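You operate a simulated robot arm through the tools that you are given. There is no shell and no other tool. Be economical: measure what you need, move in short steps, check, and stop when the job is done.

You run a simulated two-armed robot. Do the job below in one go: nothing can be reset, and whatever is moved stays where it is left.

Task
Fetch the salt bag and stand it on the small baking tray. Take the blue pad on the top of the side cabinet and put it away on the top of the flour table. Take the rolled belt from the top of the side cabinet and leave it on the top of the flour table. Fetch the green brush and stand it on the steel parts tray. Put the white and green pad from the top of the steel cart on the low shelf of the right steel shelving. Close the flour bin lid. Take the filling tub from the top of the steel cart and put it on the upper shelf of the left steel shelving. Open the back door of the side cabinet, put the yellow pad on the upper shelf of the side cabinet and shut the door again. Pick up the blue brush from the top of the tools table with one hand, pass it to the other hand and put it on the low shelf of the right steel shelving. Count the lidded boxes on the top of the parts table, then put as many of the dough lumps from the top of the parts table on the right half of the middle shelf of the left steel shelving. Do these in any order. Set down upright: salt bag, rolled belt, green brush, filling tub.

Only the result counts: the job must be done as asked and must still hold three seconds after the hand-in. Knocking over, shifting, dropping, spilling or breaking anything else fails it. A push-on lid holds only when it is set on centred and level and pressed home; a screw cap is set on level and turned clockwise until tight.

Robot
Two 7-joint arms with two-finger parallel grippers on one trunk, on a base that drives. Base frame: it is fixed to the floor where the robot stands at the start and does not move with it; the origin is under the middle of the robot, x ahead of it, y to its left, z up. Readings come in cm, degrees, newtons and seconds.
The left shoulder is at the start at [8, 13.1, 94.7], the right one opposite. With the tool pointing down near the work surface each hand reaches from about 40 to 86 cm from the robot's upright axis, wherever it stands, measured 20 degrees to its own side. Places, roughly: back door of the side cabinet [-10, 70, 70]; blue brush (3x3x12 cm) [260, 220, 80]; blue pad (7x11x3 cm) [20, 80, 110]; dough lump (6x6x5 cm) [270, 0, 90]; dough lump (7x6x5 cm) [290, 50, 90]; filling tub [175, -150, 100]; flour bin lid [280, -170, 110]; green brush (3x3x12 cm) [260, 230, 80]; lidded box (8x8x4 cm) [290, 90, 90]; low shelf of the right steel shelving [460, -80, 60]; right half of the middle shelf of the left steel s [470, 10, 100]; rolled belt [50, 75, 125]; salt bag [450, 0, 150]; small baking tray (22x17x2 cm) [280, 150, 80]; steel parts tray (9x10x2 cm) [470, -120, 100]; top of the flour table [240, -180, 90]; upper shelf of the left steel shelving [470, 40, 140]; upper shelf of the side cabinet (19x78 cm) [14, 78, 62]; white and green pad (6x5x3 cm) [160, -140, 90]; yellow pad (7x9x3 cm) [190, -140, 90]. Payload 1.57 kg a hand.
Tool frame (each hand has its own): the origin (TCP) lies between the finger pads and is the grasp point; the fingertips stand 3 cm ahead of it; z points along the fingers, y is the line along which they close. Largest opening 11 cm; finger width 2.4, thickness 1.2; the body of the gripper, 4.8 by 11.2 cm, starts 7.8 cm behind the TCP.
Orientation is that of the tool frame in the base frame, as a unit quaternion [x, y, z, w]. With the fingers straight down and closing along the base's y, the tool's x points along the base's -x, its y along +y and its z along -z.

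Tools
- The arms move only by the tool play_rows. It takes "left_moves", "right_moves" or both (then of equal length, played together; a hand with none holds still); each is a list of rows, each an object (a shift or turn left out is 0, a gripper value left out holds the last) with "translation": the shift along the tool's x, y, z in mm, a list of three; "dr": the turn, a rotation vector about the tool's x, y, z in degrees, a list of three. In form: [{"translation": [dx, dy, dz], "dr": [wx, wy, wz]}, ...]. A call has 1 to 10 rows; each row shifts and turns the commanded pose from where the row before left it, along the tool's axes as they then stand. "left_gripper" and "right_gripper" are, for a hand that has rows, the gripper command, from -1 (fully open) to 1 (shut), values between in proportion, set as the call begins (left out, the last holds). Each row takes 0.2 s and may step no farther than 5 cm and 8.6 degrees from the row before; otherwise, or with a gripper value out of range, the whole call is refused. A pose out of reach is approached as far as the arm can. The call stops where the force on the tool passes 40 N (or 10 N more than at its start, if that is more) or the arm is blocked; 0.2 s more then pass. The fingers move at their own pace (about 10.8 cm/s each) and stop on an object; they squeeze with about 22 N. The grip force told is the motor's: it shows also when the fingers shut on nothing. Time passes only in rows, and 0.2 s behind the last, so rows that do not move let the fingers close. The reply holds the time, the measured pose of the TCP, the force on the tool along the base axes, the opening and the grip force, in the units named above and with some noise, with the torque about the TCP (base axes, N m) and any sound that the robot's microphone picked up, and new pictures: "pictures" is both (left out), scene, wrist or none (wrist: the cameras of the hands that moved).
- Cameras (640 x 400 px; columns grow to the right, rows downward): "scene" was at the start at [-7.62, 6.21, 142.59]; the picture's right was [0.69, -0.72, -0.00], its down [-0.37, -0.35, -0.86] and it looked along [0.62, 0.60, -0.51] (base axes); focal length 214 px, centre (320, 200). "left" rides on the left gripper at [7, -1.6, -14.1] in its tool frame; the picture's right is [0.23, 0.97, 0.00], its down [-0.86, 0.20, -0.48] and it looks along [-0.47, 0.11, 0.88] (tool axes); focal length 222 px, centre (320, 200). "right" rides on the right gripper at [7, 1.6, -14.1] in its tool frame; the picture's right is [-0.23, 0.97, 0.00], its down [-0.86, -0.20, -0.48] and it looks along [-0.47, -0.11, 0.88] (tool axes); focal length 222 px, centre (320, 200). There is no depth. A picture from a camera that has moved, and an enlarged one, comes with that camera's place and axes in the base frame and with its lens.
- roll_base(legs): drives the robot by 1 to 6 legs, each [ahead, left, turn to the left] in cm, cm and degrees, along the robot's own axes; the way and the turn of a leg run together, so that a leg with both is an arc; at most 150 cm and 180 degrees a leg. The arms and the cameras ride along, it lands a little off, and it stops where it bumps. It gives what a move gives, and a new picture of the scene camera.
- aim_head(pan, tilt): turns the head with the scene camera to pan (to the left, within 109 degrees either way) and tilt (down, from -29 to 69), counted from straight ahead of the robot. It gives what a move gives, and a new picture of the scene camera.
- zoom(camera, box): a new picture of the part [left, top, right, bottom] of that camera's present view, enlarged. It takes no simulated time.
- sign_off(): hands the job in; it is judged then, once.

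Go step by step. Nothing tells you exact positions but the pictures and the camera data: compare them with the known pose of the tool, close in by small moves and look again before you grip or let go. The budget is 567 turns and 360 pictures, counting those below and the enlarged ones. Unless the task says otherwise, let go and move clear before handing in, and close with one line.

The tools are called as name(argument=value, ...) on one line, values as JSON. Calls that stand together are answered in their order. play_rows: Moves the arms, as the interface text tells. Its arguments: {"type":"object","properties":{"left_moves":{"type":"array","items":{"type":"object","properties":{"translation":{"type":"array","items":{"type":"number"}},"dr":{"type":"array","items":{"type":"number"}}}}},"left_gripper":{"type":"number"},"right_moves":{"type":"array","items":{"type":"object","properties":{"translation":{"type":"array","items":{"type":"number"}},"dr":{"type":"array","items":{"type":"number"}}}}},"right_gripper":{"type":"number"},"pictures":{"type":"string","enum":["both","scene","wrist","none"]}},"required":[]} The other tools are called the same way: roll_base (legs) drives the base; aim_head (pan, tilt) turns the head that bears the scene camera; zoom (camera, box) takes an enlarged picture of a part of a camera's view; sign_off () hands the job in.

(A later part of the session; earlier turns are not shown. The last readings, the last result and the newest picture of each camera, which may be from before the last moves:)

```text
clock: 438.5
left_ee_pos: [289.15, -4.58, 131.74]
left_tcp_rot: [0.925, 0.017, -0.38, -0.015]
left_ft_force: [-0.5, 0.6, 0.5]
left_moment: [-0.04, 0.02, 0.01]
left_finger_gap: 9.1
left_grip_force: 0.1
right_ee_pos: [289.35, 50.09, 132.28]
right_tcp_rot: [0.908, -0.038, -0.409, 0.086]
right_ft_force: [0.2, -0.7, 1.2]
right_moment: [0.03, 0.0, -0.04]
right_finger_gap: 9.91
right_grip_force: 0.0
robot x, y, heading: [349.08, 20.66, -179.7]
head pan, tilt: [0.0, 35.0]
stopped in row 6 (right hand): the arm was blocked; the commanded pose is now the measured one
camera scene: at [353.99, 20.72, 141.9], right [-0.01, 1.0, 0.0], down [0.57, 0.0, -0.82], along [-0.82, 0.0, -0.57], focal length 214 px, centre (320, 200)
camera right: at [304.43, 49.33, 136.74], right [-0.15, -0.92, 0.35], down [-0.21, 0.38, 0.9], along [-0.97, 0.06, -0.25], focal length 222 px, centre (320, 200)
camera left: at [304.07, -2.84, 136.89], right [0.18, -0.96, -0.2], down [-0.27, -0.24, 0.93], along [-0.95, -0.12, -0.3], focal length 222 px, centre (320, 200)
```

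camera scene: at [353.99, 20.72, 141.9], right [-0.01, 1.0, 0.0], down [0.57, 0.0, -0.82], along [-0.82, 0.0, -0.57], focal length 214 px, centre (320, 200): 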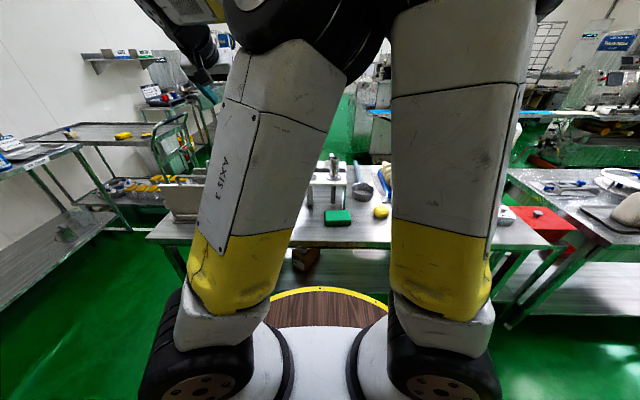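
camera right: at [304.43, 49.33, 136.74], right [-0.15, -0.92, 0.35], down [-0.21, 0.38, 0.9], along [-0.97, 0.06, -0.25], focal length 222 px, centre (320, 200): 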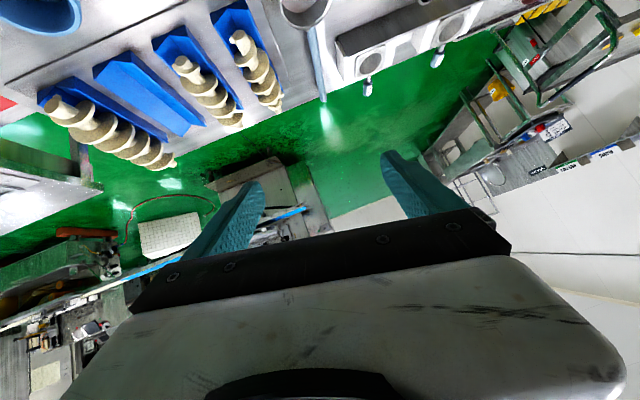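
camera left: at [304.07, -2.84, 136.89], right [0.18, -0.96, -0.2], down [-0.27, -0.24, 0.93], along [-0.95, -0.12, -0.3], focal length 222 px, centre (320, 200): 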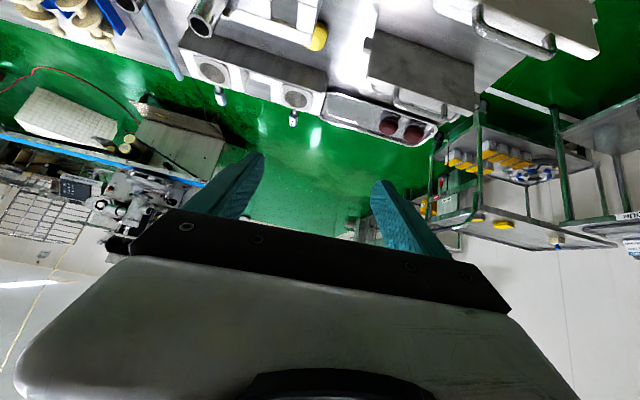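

The elbows crossed again, so I'll take the lumps one at a time: right hand back to pointing down and outward first.

play_rows(right_moves=[{"translation": [0, -25, 0], "dr": [1.69, 8.03, -0.75]}, {"translation": [0, -25, 0], "dr": [1.69, 8.03, -0.75]}, {"translation": [0, -25, 0], "dr": [1.69, 8.03, -0.75]}, {"translation": [0, -25, 0], "dr": [1.69, 8.03, -0.75]}, {"translation": [0, -25, 0], "dr": [1.69, 8.03, -0.75]}, {"translation": [0, -20, -20], "dr": [1.69, 8.03, -0.75]}, {"translation": [15, -10, -30]}], pictures="none")

play_rows(left_moves=[{"translation": [20, 0, 20]}, {"translation": [25, 0, 25]}, {"translation": [25, 0, 25]}, {"translation": [25, 0, 25]}], pictures="both")

```text
clock: 440.1
left_ee_pos: [289.39, -4.45, 131.74]
left_tcp_rot: [0.925, 0.016, -0.38, -0.015]
left_ft_force: [0.7, 0.1, 1.0]
left_moment: [-0.01, -0.02, 0.01]
left_finger_gap: 9.09
left_grip_force: 0.0
right_ee_pos: [290.17, 63.82, 131.43]
right_tcp_rot: [1.0, -0.003, -0.024, 0.016]
right_ft_force: [0.8, 0.6, 0.1]
right_moment: [-0.03, 0.0, -0.01]
right_finger_gap: 9.89
right_grip_force: 0.0
right hand out of reach, approached as far as the arm can: row 6, 7
robot x, y, heading: [349.18, 20.51, -179.8]
head pan, tilt: [0.0, 35.0]
```

```text
clock: 441.1
left_ee_pos: [289.29, -3.99, 118.3]
left_tcp_rot: [0.924, 0.015, -0.381, -0.014]
left_ft_force: [0.6, 0.1, 0.3]
left_moment: [-0.02, 0.01, -0.01]
left_finger_gap: 9.09
left_grip_force: 0.0
right_ee_pos: [290.1, 63.8, 131.44]
right_tcp_rot: [1.0, -0.002, -0.023, 0.016]
right_ft_force: [-1.0, 0.7, 0.3]
right_moment: [-0.03, 0.01, 0.02]
right_finger_gap: 9.9
right_grip_force: 0.0
robot x, y, heading: [348.93, 21.01, -179.4]
head pan, tilt: [0.0, 35.0]
camera scene: at [353.99, 20.73, 141.9], right [-0.01, 1.0, 0.0], down [0.57, 0.0, -0.82], along [-0.82, 0.0, -0.57], focal length 214 px, centre (320, 200)
camera left: at [304.16, -2.23, 123.4], right [0.18, -0.96, -0.2], down [-0.27, -0.24, 0.93], along [-0.95, -0.11, -0.3], focal length 222 px, centre (320, 200)
```

scene: 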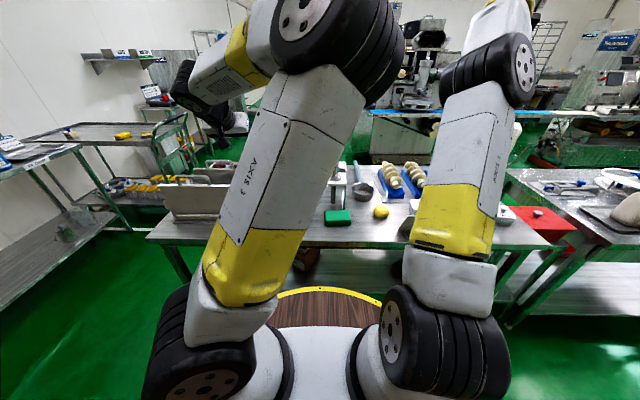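
left: 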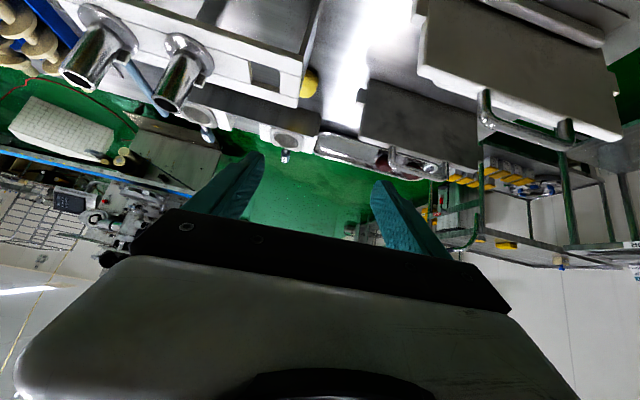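

play_rows(left_moves=[{"translation": [31, -3, 28]}, {"translation": [31, -3, 28]}, {"translation": [31, -3, 28]}, {"translation": [31, -3, 28]}, {"translation": [25, -3, 24]}], pictures="both")

```text
clock: 442.3
left_ee_pos: [290.41, -1.6, 98.29]
left_tcp_rot: [0.925, 0.016, -0.38, -0.014]
left_ft_force: [0.6, -0.1, 0.8]
left_moment: [-0.03, 0.03, -0.03]
left_finger_gap: 9.07
left_grip_force: 0.1
right_ee_pos: [289.91, 63.78, 131.43]
right_tcp_rot: [1.0, -0.002, -0.023, 0.017]
right_ft_force: [0.3, 0.6, -0.8]
right_moment: [0.0, 0.05, -0.04]
right_finger_gap: 9.91
right_grip_force: 0.0
robot x, y, heading: [348.97, 20.67, -179.9]
head pan, tilt: [0.0, 35.0]
camera scene: at [354.01, 20.73, 141.9], right [-0.01, 1.0, 0.0], down [0.57, 0.0, -0.82], along [-0.82, 0.0, -0.57], focal length 214 px, centre (320, 200)
camera left: at [305.22, 0.02, 103.47], right [0.18, -0.96, -0.2], down [-0.27, -0.24, 0.93], along [-0.95, -0.12, -0.3], focal length 222 px, centre (320, 200)
```

scene: 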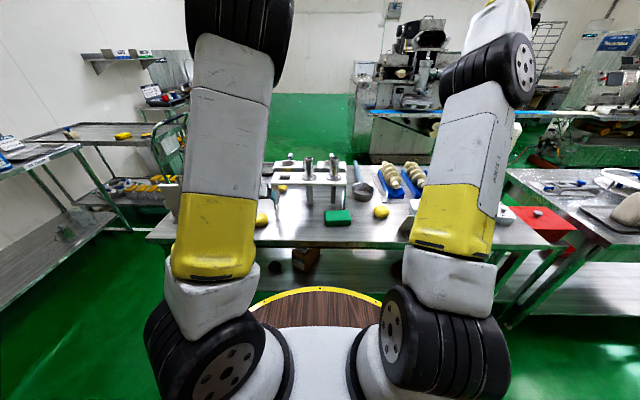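
left: 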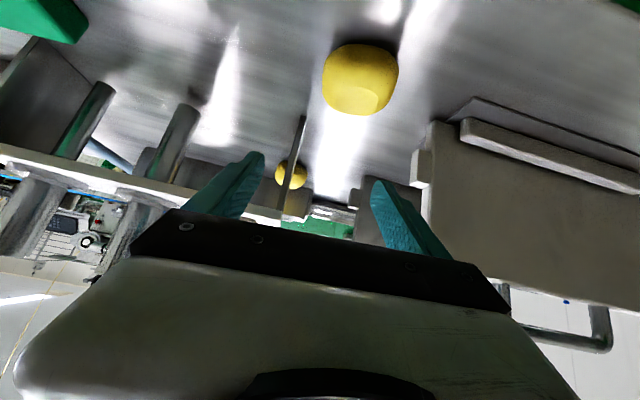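

play_rows(left_moves=[{"translation": [23, 5, 19]}, {"translation": [23, 5, 19]}, {"translation": [18, 3, 15]}], left_gripper=-0.53, pictures="wrist")

```text
clock: 443.1
left_ee_pos: [291.24, -2.7, 89.99]
left_tcp_rot: [0.924, 0.016, -0.381, -0.015]
left_ft_force: [0.9, 0.1, -0.6]
left_moment: [0.0, -0.02, -0.01]
left_finger_gap: 8.43
left_grip_force: 0.0
right_ee_pos: [290.09, 63.77, 131.41]
right_tcp_rot: [1.0, -0.002, -0.023, 0.016]
right_ft_force: [-0.3, 0.5, 0.0]
right_moment: [-0.03, 0.02, -0.03]
right_finger_gap: 9.91
right_grip_force: 0.0
robot x, y, heading: [349.08, 20.53, -179.8]
head pan, tilt: [0.0, 35.0]
camera left: at [306.07, -0.99, 95.17], right [0.18, -0.96, -0.2], down [-0.27, -0.24, 0.93], along [-0.95, -0.11, -0.3], focal length 222 px, centre (320, 200)
```

left: 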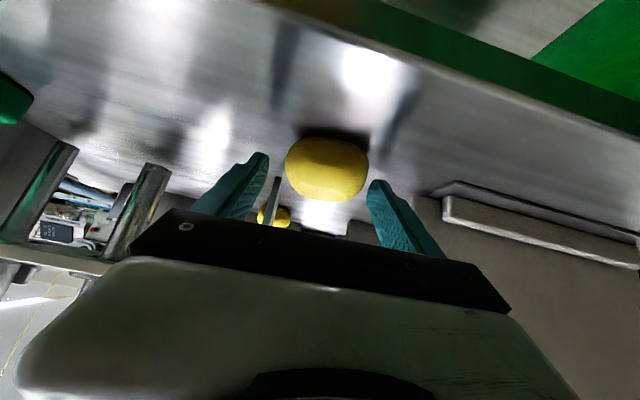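

play_rows(left_moves=[{"translation": [5, 2, 5]}, {"translation": [3, 0, 3]}, {"translation": [3, 0, 3]}, {"translation": [3, 0, 3]}], pictures="none")

```text
clock: 443.8
left_ee_pos: [291.2, -2.76, 89.12]
left_tcp_rot: [0.923, 0.019, -0.384, -0.013]
left_ft_force: [14.6, 2.7, 20.5]
left_moment: [-0.8, -0.22, 0.64]
left_finger_gap: 8.15
left_grip_force: 0.0
right_ee_pos: [290.18, 63.83, 131.49]
right_tcp_rot: [1.0, -0.001, -0.024, 0.018]
right_ft_force: [-1.2, 0.6, -0.4]
right_moment: [-0.02, 0.01, 0.01]
right_finger_gap: 9.93
right_grip_force: 0.1
robot x, y, heading: [348.7, 20.69, -179.7]
head pan, tilt: [0.0, 35.0]
stopped in row 3 (left hand): the force on the tool passed its limit at 50 N (the readings are from after the stop); the commanded pose is now the measured one
```

Tips on the table (z ≈ 86). I'll close and lift slowly.

play_rows(left_moves=[{"translation": [-1.5, 0, -1.5]}, {}, {}, {}, {}], left_gripper=1, pictures="none")

play_rows(left_moves=[{"translation": [-3, 0, -3]}, {"translation": [-6, 0, -6]}, {"translation": [-10, 0, -10]}, {"translation": [-12, 0, -12]}, {"translation": [-15, 0, -15]}, {"translation": [-15, 0, -15]}, {"translation": [-15, 0, -15]}], pictures="wrist")

```text
clock: 445.0
left_ee_pos: [291.05, -2.85, 89.19]
left_tcp_rot: [0.923, 0.017, -0.385, -0.014]
left_ft_force: [0.0, -0.2, -0.4]
left_moment: [0.0, 0.0, 0.02]
left_finger_gap: 6.16
left_grip_force: 21.7
right_ee_pos: [290.07, 63.76, 131.3]
right_tcp_rot: [1.0, -0.002, -0.024, 0.017]
right_ft_force: [0.3, 0.1, -0.1]
right_moment: [0.03, 0.0, -0.02]
right_finger_gap: 9.9
right_grip_force: 0.0
robot x, y, heading: [349.28, 20.31, -179.7]
head pan, tilt: [0.0, 35.0]
```

```text
clock: 446.6
left_ee_pos: [291.23, -3.15, 99.94]
left_tcp_rot: [0.924, 0.016, -0.383, -0.014]
left_ft_force: [-0.1, -0.9, -0.7]
left_moment: [0.0, -0.02, 0.0]
left_finger_gap: 6.16
left_grip_force: 21.9
right_ee_pos: [289.89, 63.77, 131.4]
right_tcp_rot: [1.0, -0.002, -0.023, 0.016]
right_ft_force: [-1.1, 0.4, 0.3]
right_moment: [-0.01, -0.01, 0.0]
right_finger_gap: 9.9
right_grip_force: 0.0
robot x, y, heading: [348.76, 20.72, -179.5]
head pan, tilt: [0.0, 35.0]
camera left: at [305.95, -1.58, 104.96], right [0.18, -0.96, -0.2], down [-0.26, -0.24, 0.94], along [-0.95, -0.12, -0.29], focal length 222 px, centre (320, 200)
```

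left: 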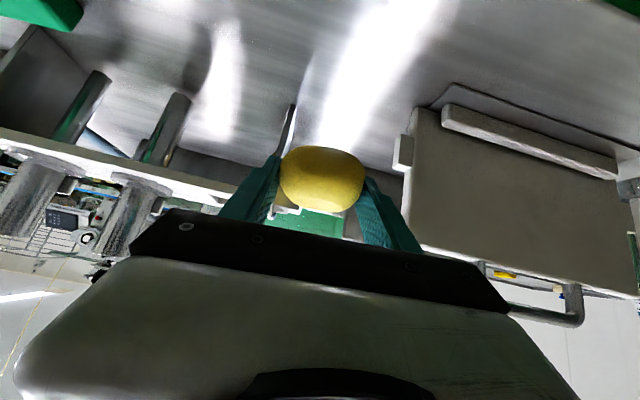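

play_rows(left_moves=[{"translation": [-10, 0, -10]}, {"translation": [-15, 0, -15]}, {"translation": [-15, 0, -15]}, {"translation": [-10, 0, -10]}, {}, {}], right_moves=[{"translation": [0, 30, 20], "dr": [0, 2.7, 0]}, {"translation": [0, 31, 25]}, {"translation": [0, 31, 25]}, {"translation": [0, 31, 25]}, {"translation": [0, 31, 20]}, {"translation": [0, 31, 20]}], pictures="both")

```text
clock: 448.0
left_ee_pos: [291.19, -3.63, 107.05]
left_tcp_rot: [0.923, 0.017, -0.384, -0.014]
left_ft_force: [0.2, 0.0, -0.7]
left_moment: [-0.02, 0.02, 0.01]
left_finger_gap: 6.18
left_grip_force: 22.3
right_ee_pos: [289.83, 44.84, 118.68]
right_tcp_rot: [1.0, -0.001, -0.001, 0.017]
right_ft_force: [-0.1, 0.2, 0.7]
right_moment: [-0.03, 0.02, 0.01]
right_finger_gap: 9.89
right_grip_force: 0.0
robot x, y, heading: [349.21, 20.5, -179.7]
head pan, tilt: [0.0, 35.0]
camera scene: at [354.01, 20.75, 141.9], right [-0.01, 1.0, 0.0], down [0.57, 0.0, -0.82], along [-0.82, 0.0, -0.57], focal length 214 px, centre (320, 200)
camera right: at [296.85, 43.67, 132.81], right [-0.23, -0.97, 0.03], down [-0.85, 0.22, 0.47], along [-0.47, 0.08, -0.88], focal length 222 px, centre (320, 200)
camera left: at [306.0, -1.92, 112.09], right [0.18, -0.96, -0.2], down [-0.26, -0.24, 0.94], along [-0.95, -0.12, -0.29], focal length 222 px, centre (320, 200)
```

scene: 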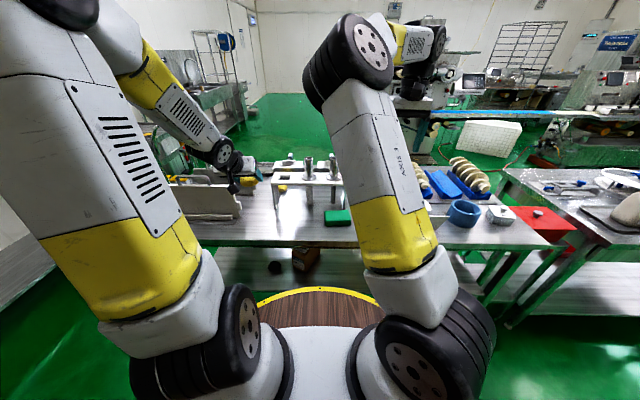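
right: 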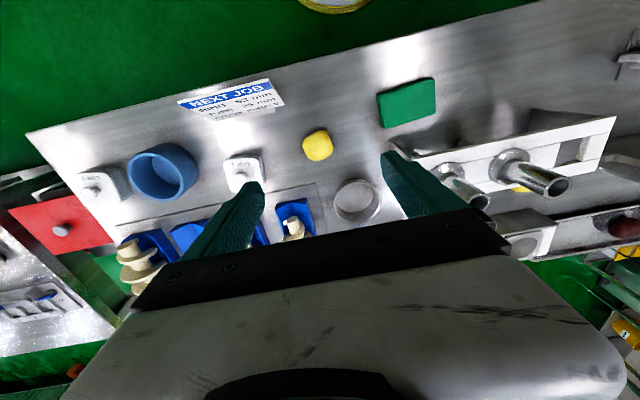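
left: 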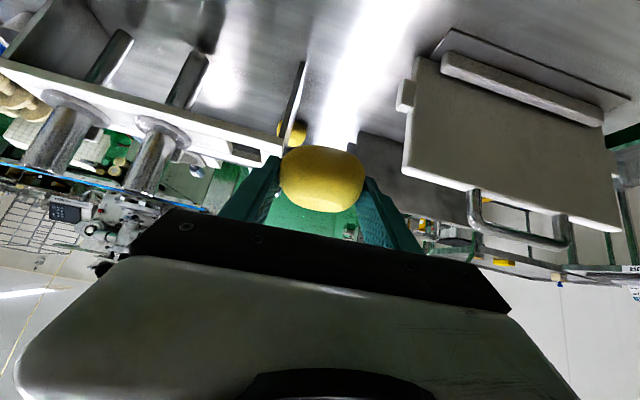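

play_rows(right_moves=[{"translation": [0, 0, 30], "dr": [2, 0, 0]}, {"translation": [0, 0, 30]}, {"dr": [0, -7.5, 0]}, {"dr": [0, -7.5, 0]}, {"dr": [0, -7.5, 0]}, {"dr": [0, -7.5, 0]}, {"dr": [0, -7.5, 0]}, {"dr": [0, -7.5, 0]}], right_gripper=-0.65, pictures="both")

```text
clock: 449.8
left_ee_pos: [291.18, -3.64, 107.0]
left_tcp_rot: [0.923, 0.017, -0.383, -0.014]
left_ft_force: [-0.1, 0.6, -1.0]
left_moment: [0.01, 0.0, -0.01]
left_finger_gap: 6.17
left_grip_force: 22.1
right_ee_pos: [289.9, 44.62, 112.44]
right_tcp_rot: [0.923, -0.002, -0.384, -0.002]
right_ft_force: [-0.2, -0.3, -0.7]
right_moment: [0.01, -0.01, 0.01]
right_finger_gap: 9.08
right_grip_force: 0.2
robot x, y, heading: [349.28, 20.64, -179.7]
head pan, tilt: [0.0, 35.0]
camera scene: at [353.97, 20.7, 141.9], right [-0.01, 1.0, 0.0], down [0.57, 0.0, -0.82], along [-0.82, 0.0, -0.57], focal length 214 px, centre (320, 200)
camera right: at [304.72, 43.01, 117.57], right [-0.16, -0.97, 0.16], down [-0.26, 0.2, 0.94], along [-0.95, 0.11, -0.29], focal length 222 px, centre (320, 200)
```

scene: 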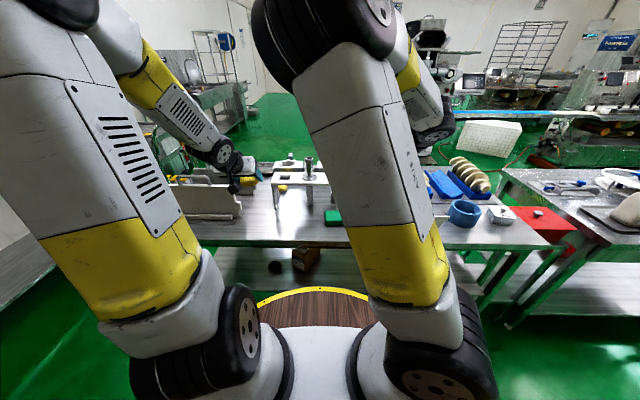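
right: 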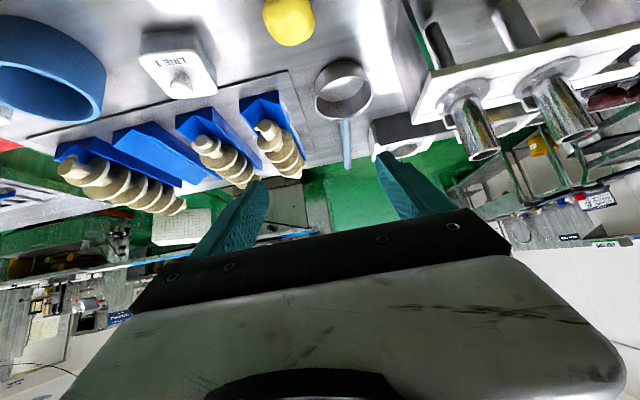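

play_rows(right_moves=[{"translation": [24, -1.5, 36]}, {"translation": [24, -1.5, 36]}, {"translation": [24, -1.5, 36]}, {"translation": [24, -1.5, 36]}, {"translation": [22, -1.5, 34]}], pictures="both")

```text
clock: 451.0
left_ee_pos: [291.26, -3.64, 107.16]
left_tcp_rot: [0.923, 0.016, -0.384, -0.014]
left_ft_force: [-0.1, -0.4, -0.5]
left_moment: [0.01, 0.02, 0.02]
left_finger_gap: 6.12
left_grip_force: 22.1
right_ee_pos: [285.75, 45.59, 91.73]
right_tcp_rot: [0.923, -0.001, -0.384, 0.0]
right_ft_force: [-0.4, 0.3, 0.3]
right_moment: [0.01, -0.01, 0.0]
right_finger_gap: 9.1
right_grip_force: 0.1
robot x, y, heading: [349.03, 20.81, -179.4]
head pan, tilt: [0.0, 35.0]
camera scene: at [354.04, 20.69, 141.9], right [-0.01, 1.0, 0.0], down [0.57, 0.0, -0.82], along [-0.82, 0.0, -0.57], focal length 214 px, centre (320, 200)
camera right: at [300.54, 43.91, 96.63], right [-0.16, -0.97, 0.16], down [-0.26, 0.2, 0.94], along [-0.95, 0.11, -0.29], focal length 222 px, centre (320, 200)
```

scene: 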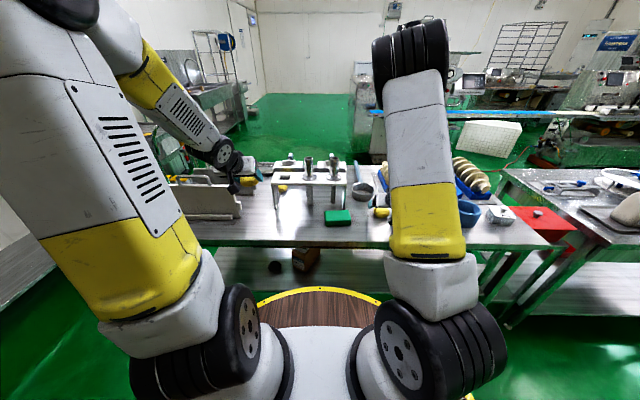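
right: 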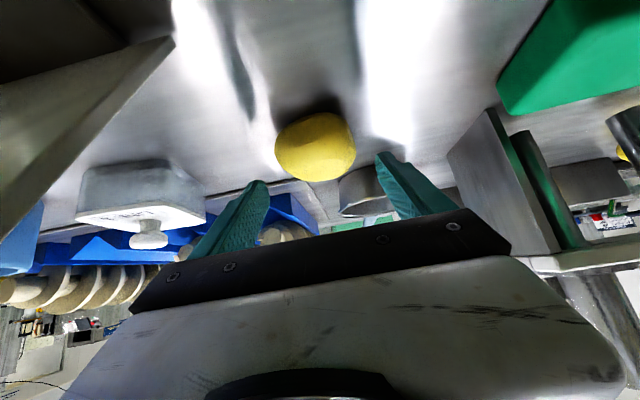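

play_rows(right_moves=[{"translation": [8, 0, 8]}, {"translation": [5, 0, 5]}, {"translation": [3, 0, 3]}, {"translation": [3, 0, 3]}, {"translation": [3, 0, 3]}], pictures="none")

play_rows(right_moves=[{"translation": [-1, 0, -1]}, {}, {}, {}, {}], right_gripper=1, pictures="none")

play_rows(right_moves=[{"translation": [-3, 0, -3]}, {"translation": [-6, 0, -6]}, {"translation": [-10, 0, -10]}, {"translation": [-12, 0, -12]}, {"translation": [-15, 0, -15]}, {"translation": [-15, 0, -15]}, {"translation": [-15, 0, -15]}, {"translation": [-15, 0, -15]}], pictures="wrist")

```text
clock: 452.3
left_ee_pos: [291.26, -3.68, 106.97]
left_tcp_rot: [0.923, 0.017, -0.384, -0.014]
left_ft_force: [-1.3, -0.1, -1.3]
left_moment: [-0.02, 0.0, 0.04]
left_finger_gap: 6.15
left_grip_force: 21.8
right_ee_pos: [285.73, 45.43, 88.92]
right_tcp_rot: [0.922, -0.001, -0.388, -0.001]
right_ft_force: [16.6, -3.4, 18.9]
right_moment: [-0.41, -0.23, 0.3]
right_finger_gap: 9.03
right_grip_force: 0.2
robot x, y, heading: [348.82, 20.67, -179.7]
head pan, tilt: [0.0, 35.0]
stopped in row 5 (right hand): the force on the tool passed its limit at 44 N (the readings are from after the stop); the commanded pose is now the measured one
```

```text
clock: 453.5
left_ee_pos: [291.11, -3.57, 107.05]
left_tcp_rot: [0.923, 0.016, -0.384, -0.013]
left_ft_force: [-0.8, -0.3, -1.2]
left_moment: [-0.02, 0.0, 0.01]
left_finger_gap: 6.13
left_grip_force: 21.6
right_ee_pos: [285.35, 45.51, 89.08]
right_tcp_rot: [0.922, 0.0, -0.386, 0.0]
right_ft_force: [0.0, 0.6, 0.4]
right_moment: [0.0, 0.0, -0.03]
right_finger_gap: 6.04
right_grip_force: 22.2
robot x, y, heading: [348.91, 20.97, -179.8]
head pan, tilt: [0.0, 35.0]
```

```text
clock: 455.3
left_ee_pos: [291.19, -3.51, 106.98]
left_tcp_rot: [0.924, 0.017, -0.383, -0.014]
left_ft_force: [-0.2, 0.2, -1.1]
left_moment: [-0.02, -0.02, -0.02]
left_finger_gap: 6.13
left_grip_force: 21.8
right_ee_pos: [285.53, 45.49, 101.8]
right_tcp_rot: [0.922, 0.0, -0.387, 0.0]
right_ft_force: [-0.1, -0.4, -0.9]
right_moment: [-0.02, -0.03, 0.0]
right_finger_gap: 6.07
right_grip_force: 21.7
robot x, y, heading: [349.0, 20.55, -179.9]
head pan, tilt: [0.0, 35.0]
camera right: at [300.5, 43.85, 106.8], right [-0.16, -0.97, 0.16], down [-0.26, 0.2, 0.95], along [-0.95, 0.11, -0.28], focal length 222 px, centre (320, 200)
```

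right: 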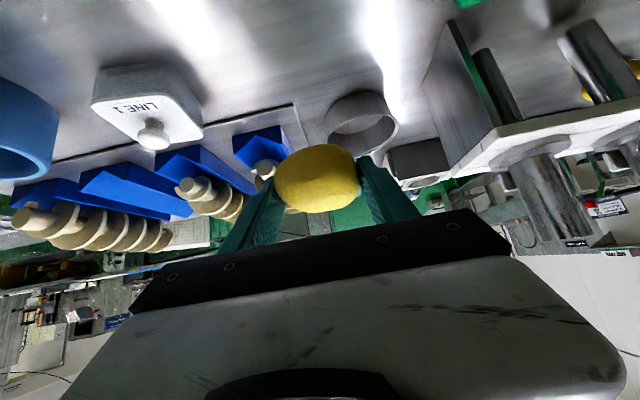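

play_rows(left_moves=[{"translation": [-10, 0, -10]}, {"translation": [-10, 0, -10]}, {"translation": [-10, 0, -10]}, {}, {}], right_moves=[{"translation": [-14, 0, -14]}, {"translation": [-14, 0, -14]}, {"translation": [-14, 0, -14]}, {"translation": [-14, 0, -14]}, {"translation": [-12, 0, -12]}], pictures="none")

roll_base(legs=[[-15, 0, 0], [0, 0, 180]])

aim_head(pan=0, tilt=20)

```text
clock: 456.5
left_ee_pos: [291.07, -3.76, 111.2]
left_tcp_rot: [0.923, 0.017, -0.383, -0.014]
left_ft_force: [0.2, 0.1, -1.1]
left_moment: [0.03, 0.01, -0.03]
left_finger_gap: 6.15
left_grip_force: 21.9
left hand out of reach, approached as far as the arm can: row 2
right_ee_pos: [285.62, 45.52, 111.4]
right_tcp_rot: [0.922, 0.0, -0.386, 0.0]
right_ft_force: [-0.3, -0.3, -0.8]
right_moment: [0.05, -0.02, -0.04]
right_finger_gap: 6.06
right_grip_force: 21.7
robot x, y, heading: [348.96, 20.74, -179.6]
head pan, tilt: [0.0, 35.0]
```

```text
clock: 465.2
left_ee_pos: [422.01, 44.85, 111.09]
left_tcp_rot: [-0.012, 0.923, -0.016, 0.384]
left_ft_force: [0.1, 0.3, -0.7]
left_moment: [-0.03, 0.01, -0.02]
left_finger_gap: 6.15
left_grip_force: 22.0
right_ee_pos: [427.23, -4.29, 111.37]
right_tcp_rot: [0.004, 0.922, -0.001, 0.387]
right_ft_force: [-0.2, -0.8, -1.0]
right_moment: [0.0, 0.01, 0.03]
right_finger_gap: 6.03
right_grip_force: 22.6
robot x, y, heading: [363.79, 20.74, 0.2]
head pan, tilt: [0.0, 35.0]
camera scene: at [358.68, 20.78, 141.9], right [0.0, -1.0, 0.0], down [-0.57, 0.0, -0.82], along [0.82, 0.0, -0.57], focal length 214 px, centre (320, 200)
```

scene: 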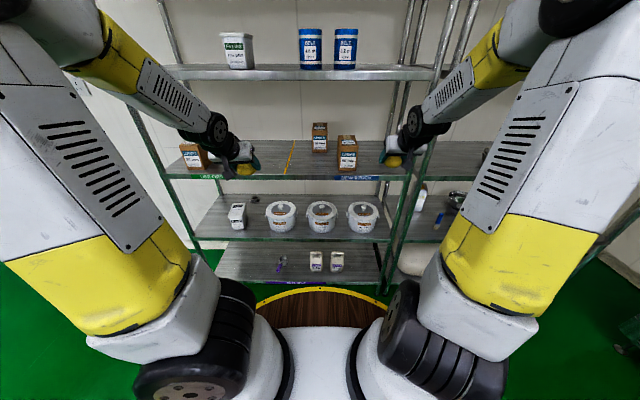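

```text
clock: 466.0
left_ee_pos: [421.99, 44.82, 111.16]
left_tcp_rot: [-0.013, 0.923, -0.016, 0.383]
left_ft_force: [-0.4, -0.3, -0.8]
left_moment: [-0.01, -0.01, 0.03]
left_finger_gap: 6.15
left_grip_force: 22.2
right_ee_pos: [427.11, -4.47, 111.48]
right_tcp_rot: [0.005, 0.922, -0.002, 0.387]
right_ft_force: [-0.4, 0.2, -1.2]
right_moment: [0.05, 0.0, 0.01]
right_finger_gap: 6.03
right_grip_force: 22.3
robot x, y, heading: [364.1, 20.84, -0.0]
head pan, tilt: [0.0, 20.0]
camera scene: at [359.18, 20.78, 144.28], right [0.0, -1.0, 0.0], down [-0.34, 0.0, -0.94], along [0.94, 0.0, -0.34], focal length 214 px, centre (320, 200)
```

scene: 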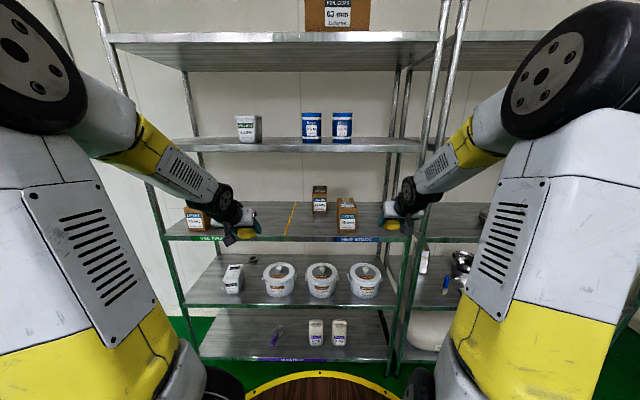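

Both lumps are carried well. The divider tape is at y≈37, so the right half is y −20…37, with boxes at about (455, 8) and (475, 21). I'll put the left lump at about (453, 27) and the right one at about (453, −6).

play_rows(left_moves=[{"translation": [3, -25, 15]}, {"translation": [4, -30, 18]}, {"translation": [4, -30, 18]}, {"translation": [4, -30, 18]}, {"translation": [4, -30, 18]}], right_moves=[{"translation": [8, 0, 8]}, {"translation": [11, 0, 11]}, {"translation": [11, 0, 11]}, {"translation": [11, 0, 11]}, {"translation": [11, 0, 11]}], pictures="none")

roll_base(legs=[[14, -2, 0]])

play_rows(left_moves=[{}], right_moves=[{}], pictures="wrist")

```text
clock: 467.2
left_ee_pos: [427.02, 30.33, 104.38]
left_tcp_rot: [-0.014, 0.923, -0.015, 0.384]
left_ft_force: [-0.5, 1.4, -0.8]
left_moment: [0.0, 0.0, 0.0]
left_finger_gap: 6.16
left_grip_force: 22.2
right_ee_pos: [427.29, -4.48, 104.04]
right_tcp_rot: [0.004, 0.922, -0.002, 0.387]
right_ft_force: [-0.4, 0.0, -1.0]
right_moment: [0.0, 0.02, 0.02]
right_finger_gap: 6.04
right_grip_force: 22.1
robot x, y, heading: [364.01, 21.16, -0.2]
head pan, tilt: [0.0, 20.0]
```

```text
clock: 468.5
left_ee_pos: [440.93, 28.17, 104.36]
left_tcp_rot: [-0.013, 0.923, -0.015, 0.384]
left_ft_force: [-0.5, -0.5, -0.7]
left_moment: [0.02, 0.04, 0.01]
left_finger_gap: 6.13
left_grip_force: 22.1
right_ee_pos: [441.16, -6.45, 104.1]
right_tcp_rot: [0.004, 0.922, -0.002, 0.386]
right_ft_force: [-0.2, -0.3, -0.3]
right_moment: [-0.02, 0.0, 0.0]
right_finger_gap: 6.04
right_grip_force: 22.2
robot x, y, heading: [377.85, 18.51, -0.1]
head pan, tilt: [0.0, 20.0]
camera scene: at [373.01, 18.75, 144.29], right [0.0, -1.0, 0.0], down [-0.34, 0.0, -0.94], along [0.94, 0.0, -0.34], focal length 214 px, centre (320, 200)
```

scene: 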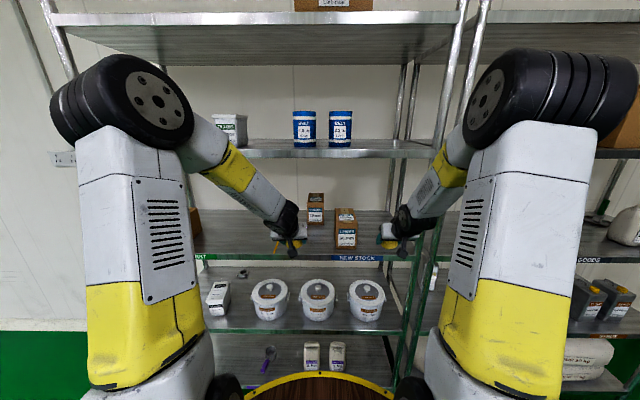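

```text
clock: 468.9
left_ee_pos: [440.8, 28.15, 104.22]
left_tcp_rot: [-0.013, 0.923, -0.015, 0.383]
left_ft_force: [0.4, 0.1, -1.5]
left_moment: [0.02, 0.05, -0.01]
left_finger_gap: 6.15
left_grip_force: 22.6
right_ee_pos: [441.13, -6.42, 104.03]
right_tcp_rot: [0.005, 0.923, -0.002, 0.386]
right_ft_force: [-1.1, 0.0, -1.5]
right_moment: [-0.02, 0.03, 0.0]
right_finger_gap: 6.05
right_grip_force: 21.9
robot x, y, heading: [378.0, 18.4, 0.4]
head pan, tilt: [0.0, 20.0]
camera right: at [426.12, -4.68, 109.03], right [0.17, 0.97, 0.16], down [0.26, -0.2, 0.95], along [0.95, -0.12, -0.28], focal length 222 px, centre (320, 200)
camera left: at [425.9, 26.45, 109.38], right [-0.17, 0.96, -0.2], down [0.26, 0.24, 0.94], along [0.95, 0.11, -0.29], focal length 222 px, centre (320, 200)
```

right: 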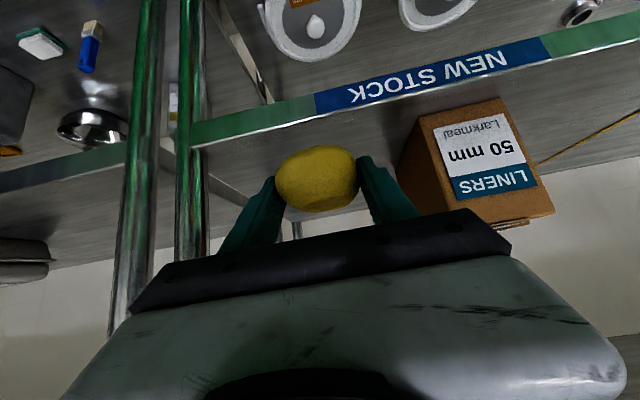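
left: 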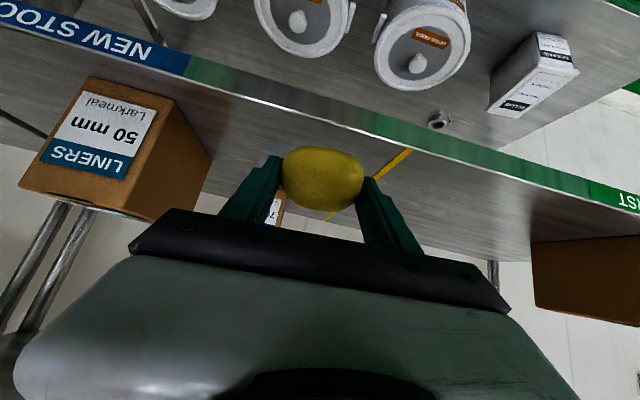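

roll_base(legs=[[11, 0, 0]])

play_rows(left_moves=[{"translation": [12, 0, 12]}, {"translation": [10, 0, 10]}, {"translation": [5, 0, 5]}], right_moves=[{"translation": [12, 0, 12]}, {"translation": [10, 0, 10]}, {"translation": [5, 0, 5]}], pictures="wrist")

```text
clock: 470.1
left_ee_pos: [451.93, 28.16, 104.32]
left_tcp_rot: [-0.013, 0.924, -0.015, 0.383]
left_ft_force: [0.2, -0.5, -1.4]
left_moment: [0.02, 0.0, -0.01]
left_finger_gap: 6.17
left_grip_force: 22.4
right_ee_pos: [452.22, -6.39, 104.08]
right_tcp_rot: [0.005, 0.922, -0.003, 0.387]
right_ft_force: [-0.1, -0.4, -1.2]
right_moment: [0.01, -0.01, 0.01]
right_finger_gap: 6.01
right_grip_force: 21.9
robot x, y, heading: [388.98, 18.85, 0.1]
head pan, tilt: [0.0, 20.0]
camera scene: at [384.02, 18.73, 144.29], right [0.0, -1.0, 0.0], down [-0.34, 0.0, -0.94], along [0.94, 0.0, -0.34], focal length 214 px, centre (320, 200)
```

scene: 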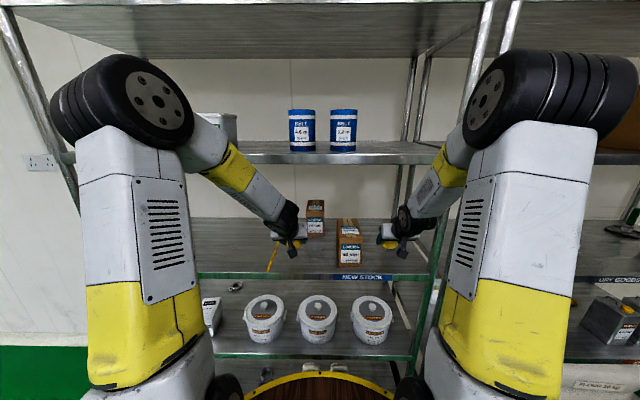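

```text
clock: 470.9
left_ee_pos: [451.86, 27.93, 100.54]
left_tcp_rot: [-0.013, 0.924, -0.015, 0.383]
left_ft_force: [0.2, 0.3, 0.0]
left_moment: [0.01, 0.03, 0.03]
left_finger_gap: 6.15
left_grip_force: 21.6
right_ee_pos: [452.02, -6.47, 100.16]
right_tcp_rot: [0.003, 0.922, -0.001, 0.387]
right_ft_force: [0.5, 0.0, -1.7]
right_moment: [0.0, -0.01, -0.01]
right_finger_gap: 6.02
right_grip_force: 21.7
robot x, y, heading: [388.9, 18.65, -0.2]
head pan, tilt: [0.0, 20.0]
camera right: at [437.17, -4.69, 105.16], right [0.17, 0.97, 0.16], down [0.26, -0.2, 0.95], along [0.95, -0.12, -0.28], focal length 222 px, centre (320, 200)
camera left: at [436.96, 26.3, 105.55], right [-0.17, 0.96, -0.2], down [0.26, 0.24, 0.94], along [0.95, 0.11, -0.29], focal length 222 px, centre (320, 200)
```

right: 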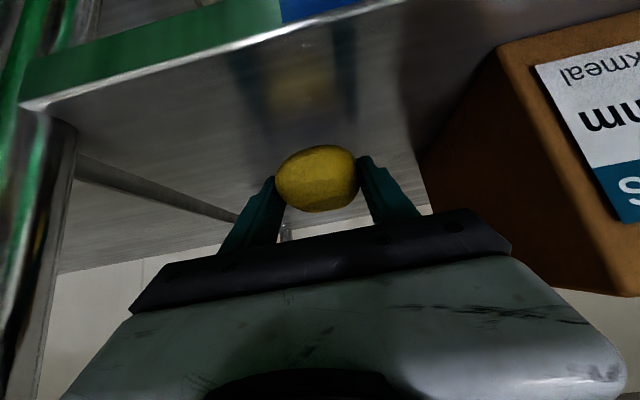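
left: 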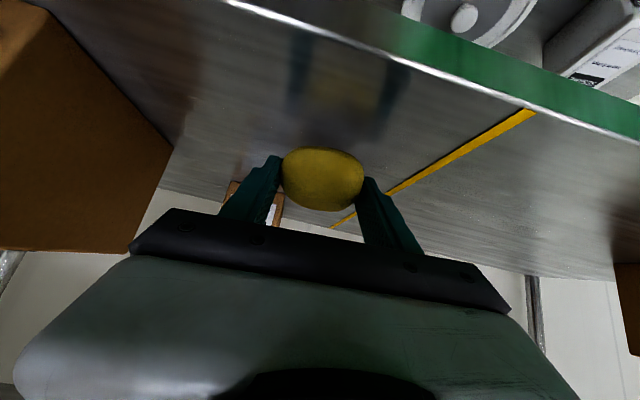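

play_rows(left_moves=[{"translation": [4, 0, 4]}, {"translation": [3, 0, 3]}, {"translation": [3, 0, 3]}, {"translation": [3, 0, 3]}, {"translation": [3, 0, 3]}, {"translation": [3, 0, 3]}, {"translation": [3, 0, 3]}], pictures="none")

play_rows(right_moves=[{"translation": [4, 0, 4]}, {"translation": [3, 0, 3]}, {"translation": [3, 0, 3]}, {"translation": [3, 0, 3]}, {"translation": [3, 0, 3]}, {"translation": [3, 0, 3]}, {"translation": [3, 0, 3]}], pictures="none")

```text
clock: 472.0
left_ee_pos: [452.04, 27.95, 99.12]
left_tcp_rot: [-0.012, 0.921, -0.013, 0.389]
left_ft_force: [1.4, -1.1, 5.0]
left_moment: [-0.09, -0.16, 0.01]
left_finger_gap: 6.13
left_grip_force: 22.0
right_ee_pos: [452.2, -6.48, 100.16]
right_tcp_rot: [0.004, 0.922, -0.002, 0.387]
right_ft_force: [0.2, -0.1, 0.2]
right_moment: [0.01, 0.0, 0.05]
right_finger_gap: 6.02
right_grip_force: 22.1
robot x, y, heading: [388.74, 18.63, -0.4]
head pan, tilt: [0.0, 20.0]
stopped in row 5 (left hand): the force on the tool passed its limit at 52 N (the readings are from after the stop); the commanded pose is now the measured one
```

```text
clock: 473.1
left_ee_pos: [452.16, 28.02, 98.98]
left_tcp_rot: [-0.012, 0.92, -0.014, 0.39]
left_ft_force: [1.3, -0.9, 5.5]
left_moment: [-0.09, -0.17, 0.01]
left_finger_gap: 6.13
left_grip_force: 21.7
right_ee_pos: [452.38, -6.42, 99.04]
right_tcp_rot: [0.005, 0.919, -0.002, 0.393]
right_ft_force: [1.3, -0.8, 5.8]
right_moment: [0.03, 0.04, -0.02]
right_finger_gap: 6.04
right_grip_force: 22.4
robot x, y, heading: [388.92, 18.89, 0.0]
head pan, tilt: [0.0, 20.0]
stopped in row 5 (right hand): the force on the tool passed its limit at 47 N (the readings are from after the stop); the commanded pose is now the measured one
```

Both are in contact with the shelf (z ≈ 95.8). I'll release both and back out straight.

play_rows(left_moves=[{"translation": [-1, 0, -1]}, {}, {}, {}], right_moves=[{"translation": [-1, 0, -1]}, {}, {}, {}], left_gripper=-0.55, right_gripper=-0.55, pictures="none")

roll_base(legs=[[-25, 0, 0]])

play_rows(left_moves=[{}], right_moves=[{}], pictures="wrist")

```text
clock: 474.1
left_ee_pos: [452.07, 27.85, 99.08]
left_tcp_rot: [-0.013, 0.921, -0.013, 0.388]
left_ft_force: [-2.6, -2.1, 4.6]
left_moment: [0.11, 0.02, 0.07]
left_finger_gap: 8.3
left_grip_force: 0.1
right_ee_pos: [452.37, -6.47, 98.93]
right_tcp_rot: [0.004, 0.92, -0.002, 0.391]
right_ft_force: [-1.2, 0.3, 0.2]
right_moment: [0.04, 0.0, 0.01]
right_finger_gap: 8.34
right_grip_force: 0.1
robot x, y, heading: [388.92, 18.84, 0.0]
head pan, tilt: [0.0, 20.0]
```

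```text
clock: 475.9
left_ee_pos: [427.05, 27.99, 99.13]
left_tcp_rot: [-0.013, 0.922, -0.014, 0.388]
left_ft_force: [-0.2, -0.5, 1.4]
left_moment: [0.02, 0.01, 0.01]
left_finger_gap: 8.53
left_grip_force: 0.0
right_ee_pos: [427.37, -6.39, 99.0]
right_tcp_rot: [0.005, 0.92, -0.003, 0.392]
right_ft_force: [0.0, 0.0, -0.2]
right_moment: [0.02, -0.05, 0.01]
right_finger_gap: 8.57
right_grip_force: 0.0
robot x, y, heading: [363.43, 18.53, 0.0]
head pan, tilt: [0.0, 20.0]
camera scene: at [358.94, 18.76, 144.29], right [0.0, -1.0, 0.0], down [-0.34, 0.0, -0.94], along [0.94, 0.0, -0.34], focal length 214 px, centre (320, 200)
```

scene: 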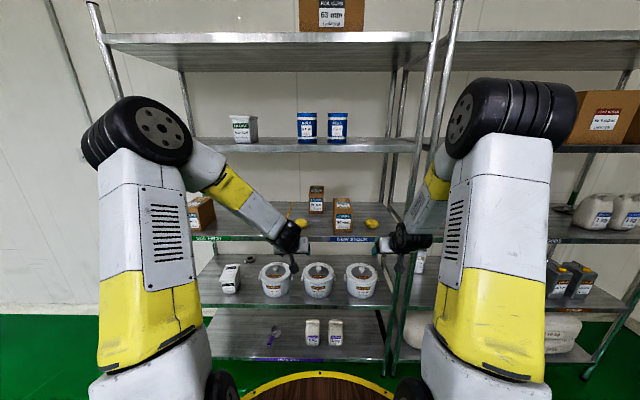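

```text
clock: 476.3
left_ee_pos: [427.0, 28.04, 99.07]
left_tcp_rot: [-0.013, 0.921, -0.012, 0.388]
left_ft_force: [-0.6, -0.5, -0.6]
left_moment: [-0.02, 0.05, 0.01]
left_finger_gap: 8.54
left_grip_force: 0.0
right_ee_pos: [427.32, -6.36, 98.9]
right_tcp_rot: [0.004, 0.92, -0.002, 0.391]
right_ft_force: [0.3, 0.3, 0.4]
right_moment: [0.0, -0.02, 0.0]
right_finger_gap: 8.54
right_grip_force: 0.1
robot x, y, heading: [363.84, 18.8, -0.2]
head pan, tilt: [0.0, 20.0]
camera right: at [412.28, -4.6, 103.76], right [0.17, 0.97, 0.16], down [0.25, -0.2, 0.95], along [0.95, -0.12, -0.27], focal length 222 px, centre (320, 200)
camera left: at [412.01, 26.27, 103.99], right [-0.17, 0.97, -0.2], down [0.25, 0.24, 0.94], along [0.95, 0.11, -0.28], focal length 222 px, centre (320, 200)
```

right: 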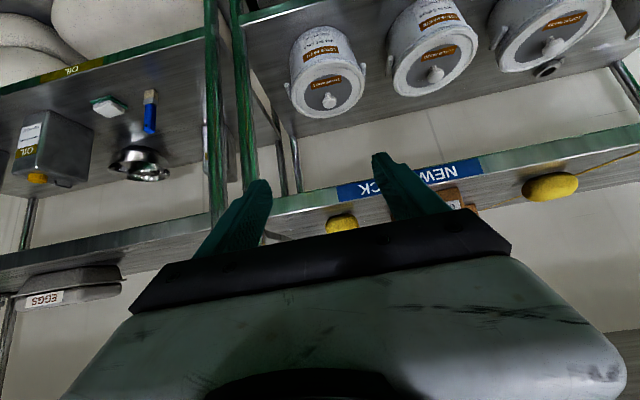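
left: 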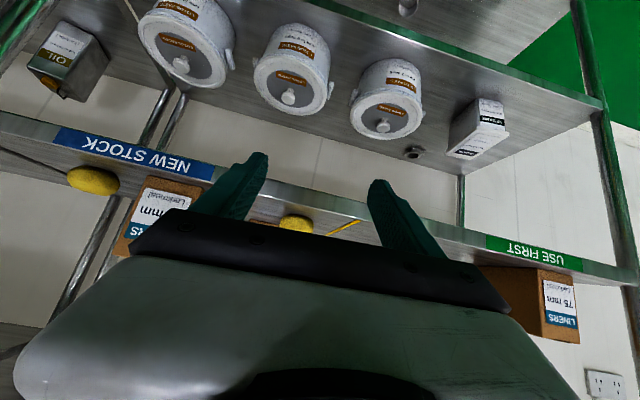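

Both lumps are on the right half (NEW STOCK). Now the yellow pad: I'll set both hands pointing down and high, then travel back through the gap by the cart.

play_rows(left_moves=[{"translation": [-10, 10, -25], "dr": [0, 7.5, 0]}, {"translation": [-10, 10, -30], "dr": [0, 7.5, 0]}, {"translation": [-5, 10, -35], "dr": [0, 7.5, 0]}, {"translation": [0, 10, -40], "dr": [0, 7.5, 0]}, {"translation": [0, 10, -40], "dr": [0, 7.5, 0]}, {"translation": [10, 10, -40], "dr": [0, 7.5, 0]}, {"translation": [10, 10, -40]}, {"translation": [10, 10, -40]}], right_moves=[{"translation": [-10, -10, -25], "dr": [0, 7.5, 0]}, {"translation": [-10, -10, -30], "dr": [0, 7.5, 0]}, {"translation": [-5, -10, -35], "dr": [0, 7.5, 0]}, {"translation": [0, -10, -40], "dr": [0, 7.5, 0]}, {"translation": [0, -10, -40], "dr": [0, 7.5, 0]}, {"translation": [10, -10, -40], "dr": [0, 7.5, 0]}, {"translation": [10, -10, -40]}, {"translation": [10, -10, -40]}], left_gripper=-1, right_gripper=-1, pictures="none")

roll_base(legs=[[-16, -60, 0], [0, -55, 0], [-97, 0, 0]])

```text
clock: 478.1
left_ee_pos: [417.17, 36.87, 126.87]
left_tcp_rot: [-0.006, 1.0, -0.017, 0.006]
left_ft_force: [1.2, -0.5, 0.2]
left_moment: [0.0, 0.03, 0.0]
left_finger_gap: 11.0
left_grip_force: 0.1
right_ee_pos: [417.22, -14.32, 126.84]
right_tcp_rot: [0.005, 1.0, -0.001, 0.008]
right_ft_force: [0.1, 0.2, -1.0]
right_moment: [-0.03, 0.03, -0.01]
right_finger_gap: 11.0
right_grip_force: 0.0
robot x, y, heading: [363.6, 18.79, -0.1]
head pan, tilt: [0.0, 20.0]
```

```text
clock: 489.0
left_ee_pos: [303.63, -78.91, 126.81]
left_tcp_rot: [-0.007, 1.0, -0.018, 0.006]
left_ft_force: [0.0, -0.2, 0.4]
left_moment: [-0.02, 0.0, 0.0]
left_finger_gap: 11.0
left_grip_force: 0.1
right_ee_pos: [303.83, -129.99, 126.91]
right_tcp_rot: [0.003, 1.0, -0.002, 0.009]
right_ft_force: [-1.0, -0.7, -0.8]
right_moment: [-0.01, 0.04, 0.03]
right_finger_gap: 10.99
right_grip_force: 0.1
robot x, y, heading: [250.33, -97.1, -0.0]
head pan, tilt: [0.0, 20.0]
camera scene: at [245.49, -97.11, 144.29], right [0.0, -1.0, 0.0], down [-0.34, 0.0, -0.94], along [0.94, 0.0, -0.34], focal length 214 px, centre (320, 200)
```

scene: 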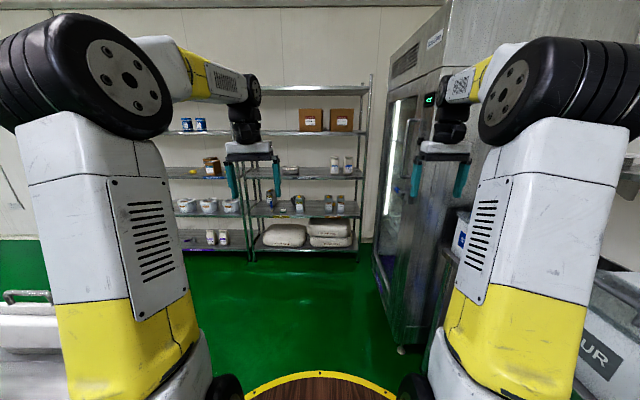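

roll_base(legs=[[-60, 47, 0], [0, 0, -90]])

aim_head(pan=0, tilt=40)

```text
clock: 497.0
left_ee_pos: [208.11, -103.14, 126.84]
left_tcp_rot: [0.703, 0.71, -0.017, -0.008]
left_ft_force: [-0.5, -0.4, -0.1]
left_moment: [0.01, 0.01, 0.02]
left_finger_gap: 11.01
left_grip_force: 0.1
right_ee_pos: [156.93, -103.03, 126.86]
right_tcp_rot: [0.712, 0.703, -0.008, 0.006]
right_ft_force: [-0.4, 0.1, 0.1]
right_moment: [0.01, 0.01, 0.01]
right_finger_gap: 11.01
right_grip_force: 0.1
robot x, y, heading: [190.37, -49.82, -90.6]
head pan, tilt: [0.0, 20.0]
camera scene: at [190.15, -45.08, 144.29], right [-1.0, 0.0, 0.0], down [0.0, 0.34, -0.94], along [0.0, -0.94, -0.34], focal length 214 px, centre (320, 200)
```

scene: 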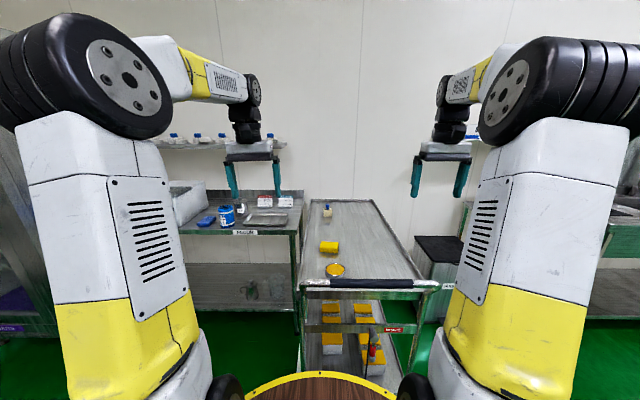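

```text
clock: 497.8
left_ee_pos: [208.13, -103.11, 126.91]
left_tcp_rot: [0.704, 0.71, -0.017, -0.009]
left_ft_force: [-0.6, 1.2, -0.2]
left_moment: [0.0, -0.01, -0.01]
left_finger_gap: 10.99
left_grip_force: 0.1
right_ee_pos: [157.14, -103.09, 126.78]
right_tcp_rot: [0.711, 0.703, -0.006, 0.006]
right_ft_force: [0.2, -0.5, 0.1]
right_moment: [-0.03, -0.02, -0.01]
right_finger_gap: 11.01
right_grip_force: 0.0
robot x, y, heading: [190.12, -49.23, -90.3]
head pan, tilt: [0.0, 40.0]
camera scene: at [190.15, -44.27, 141.15], right [-1.0, 0.0, 0.0], down [0.0, 0.64, -0.77], along [0.0, -0.77, -0.64], focal length 214 px, centre (320, 200)
```

scene: 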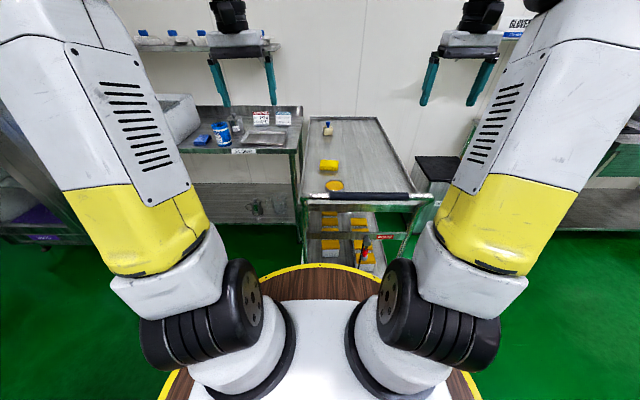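

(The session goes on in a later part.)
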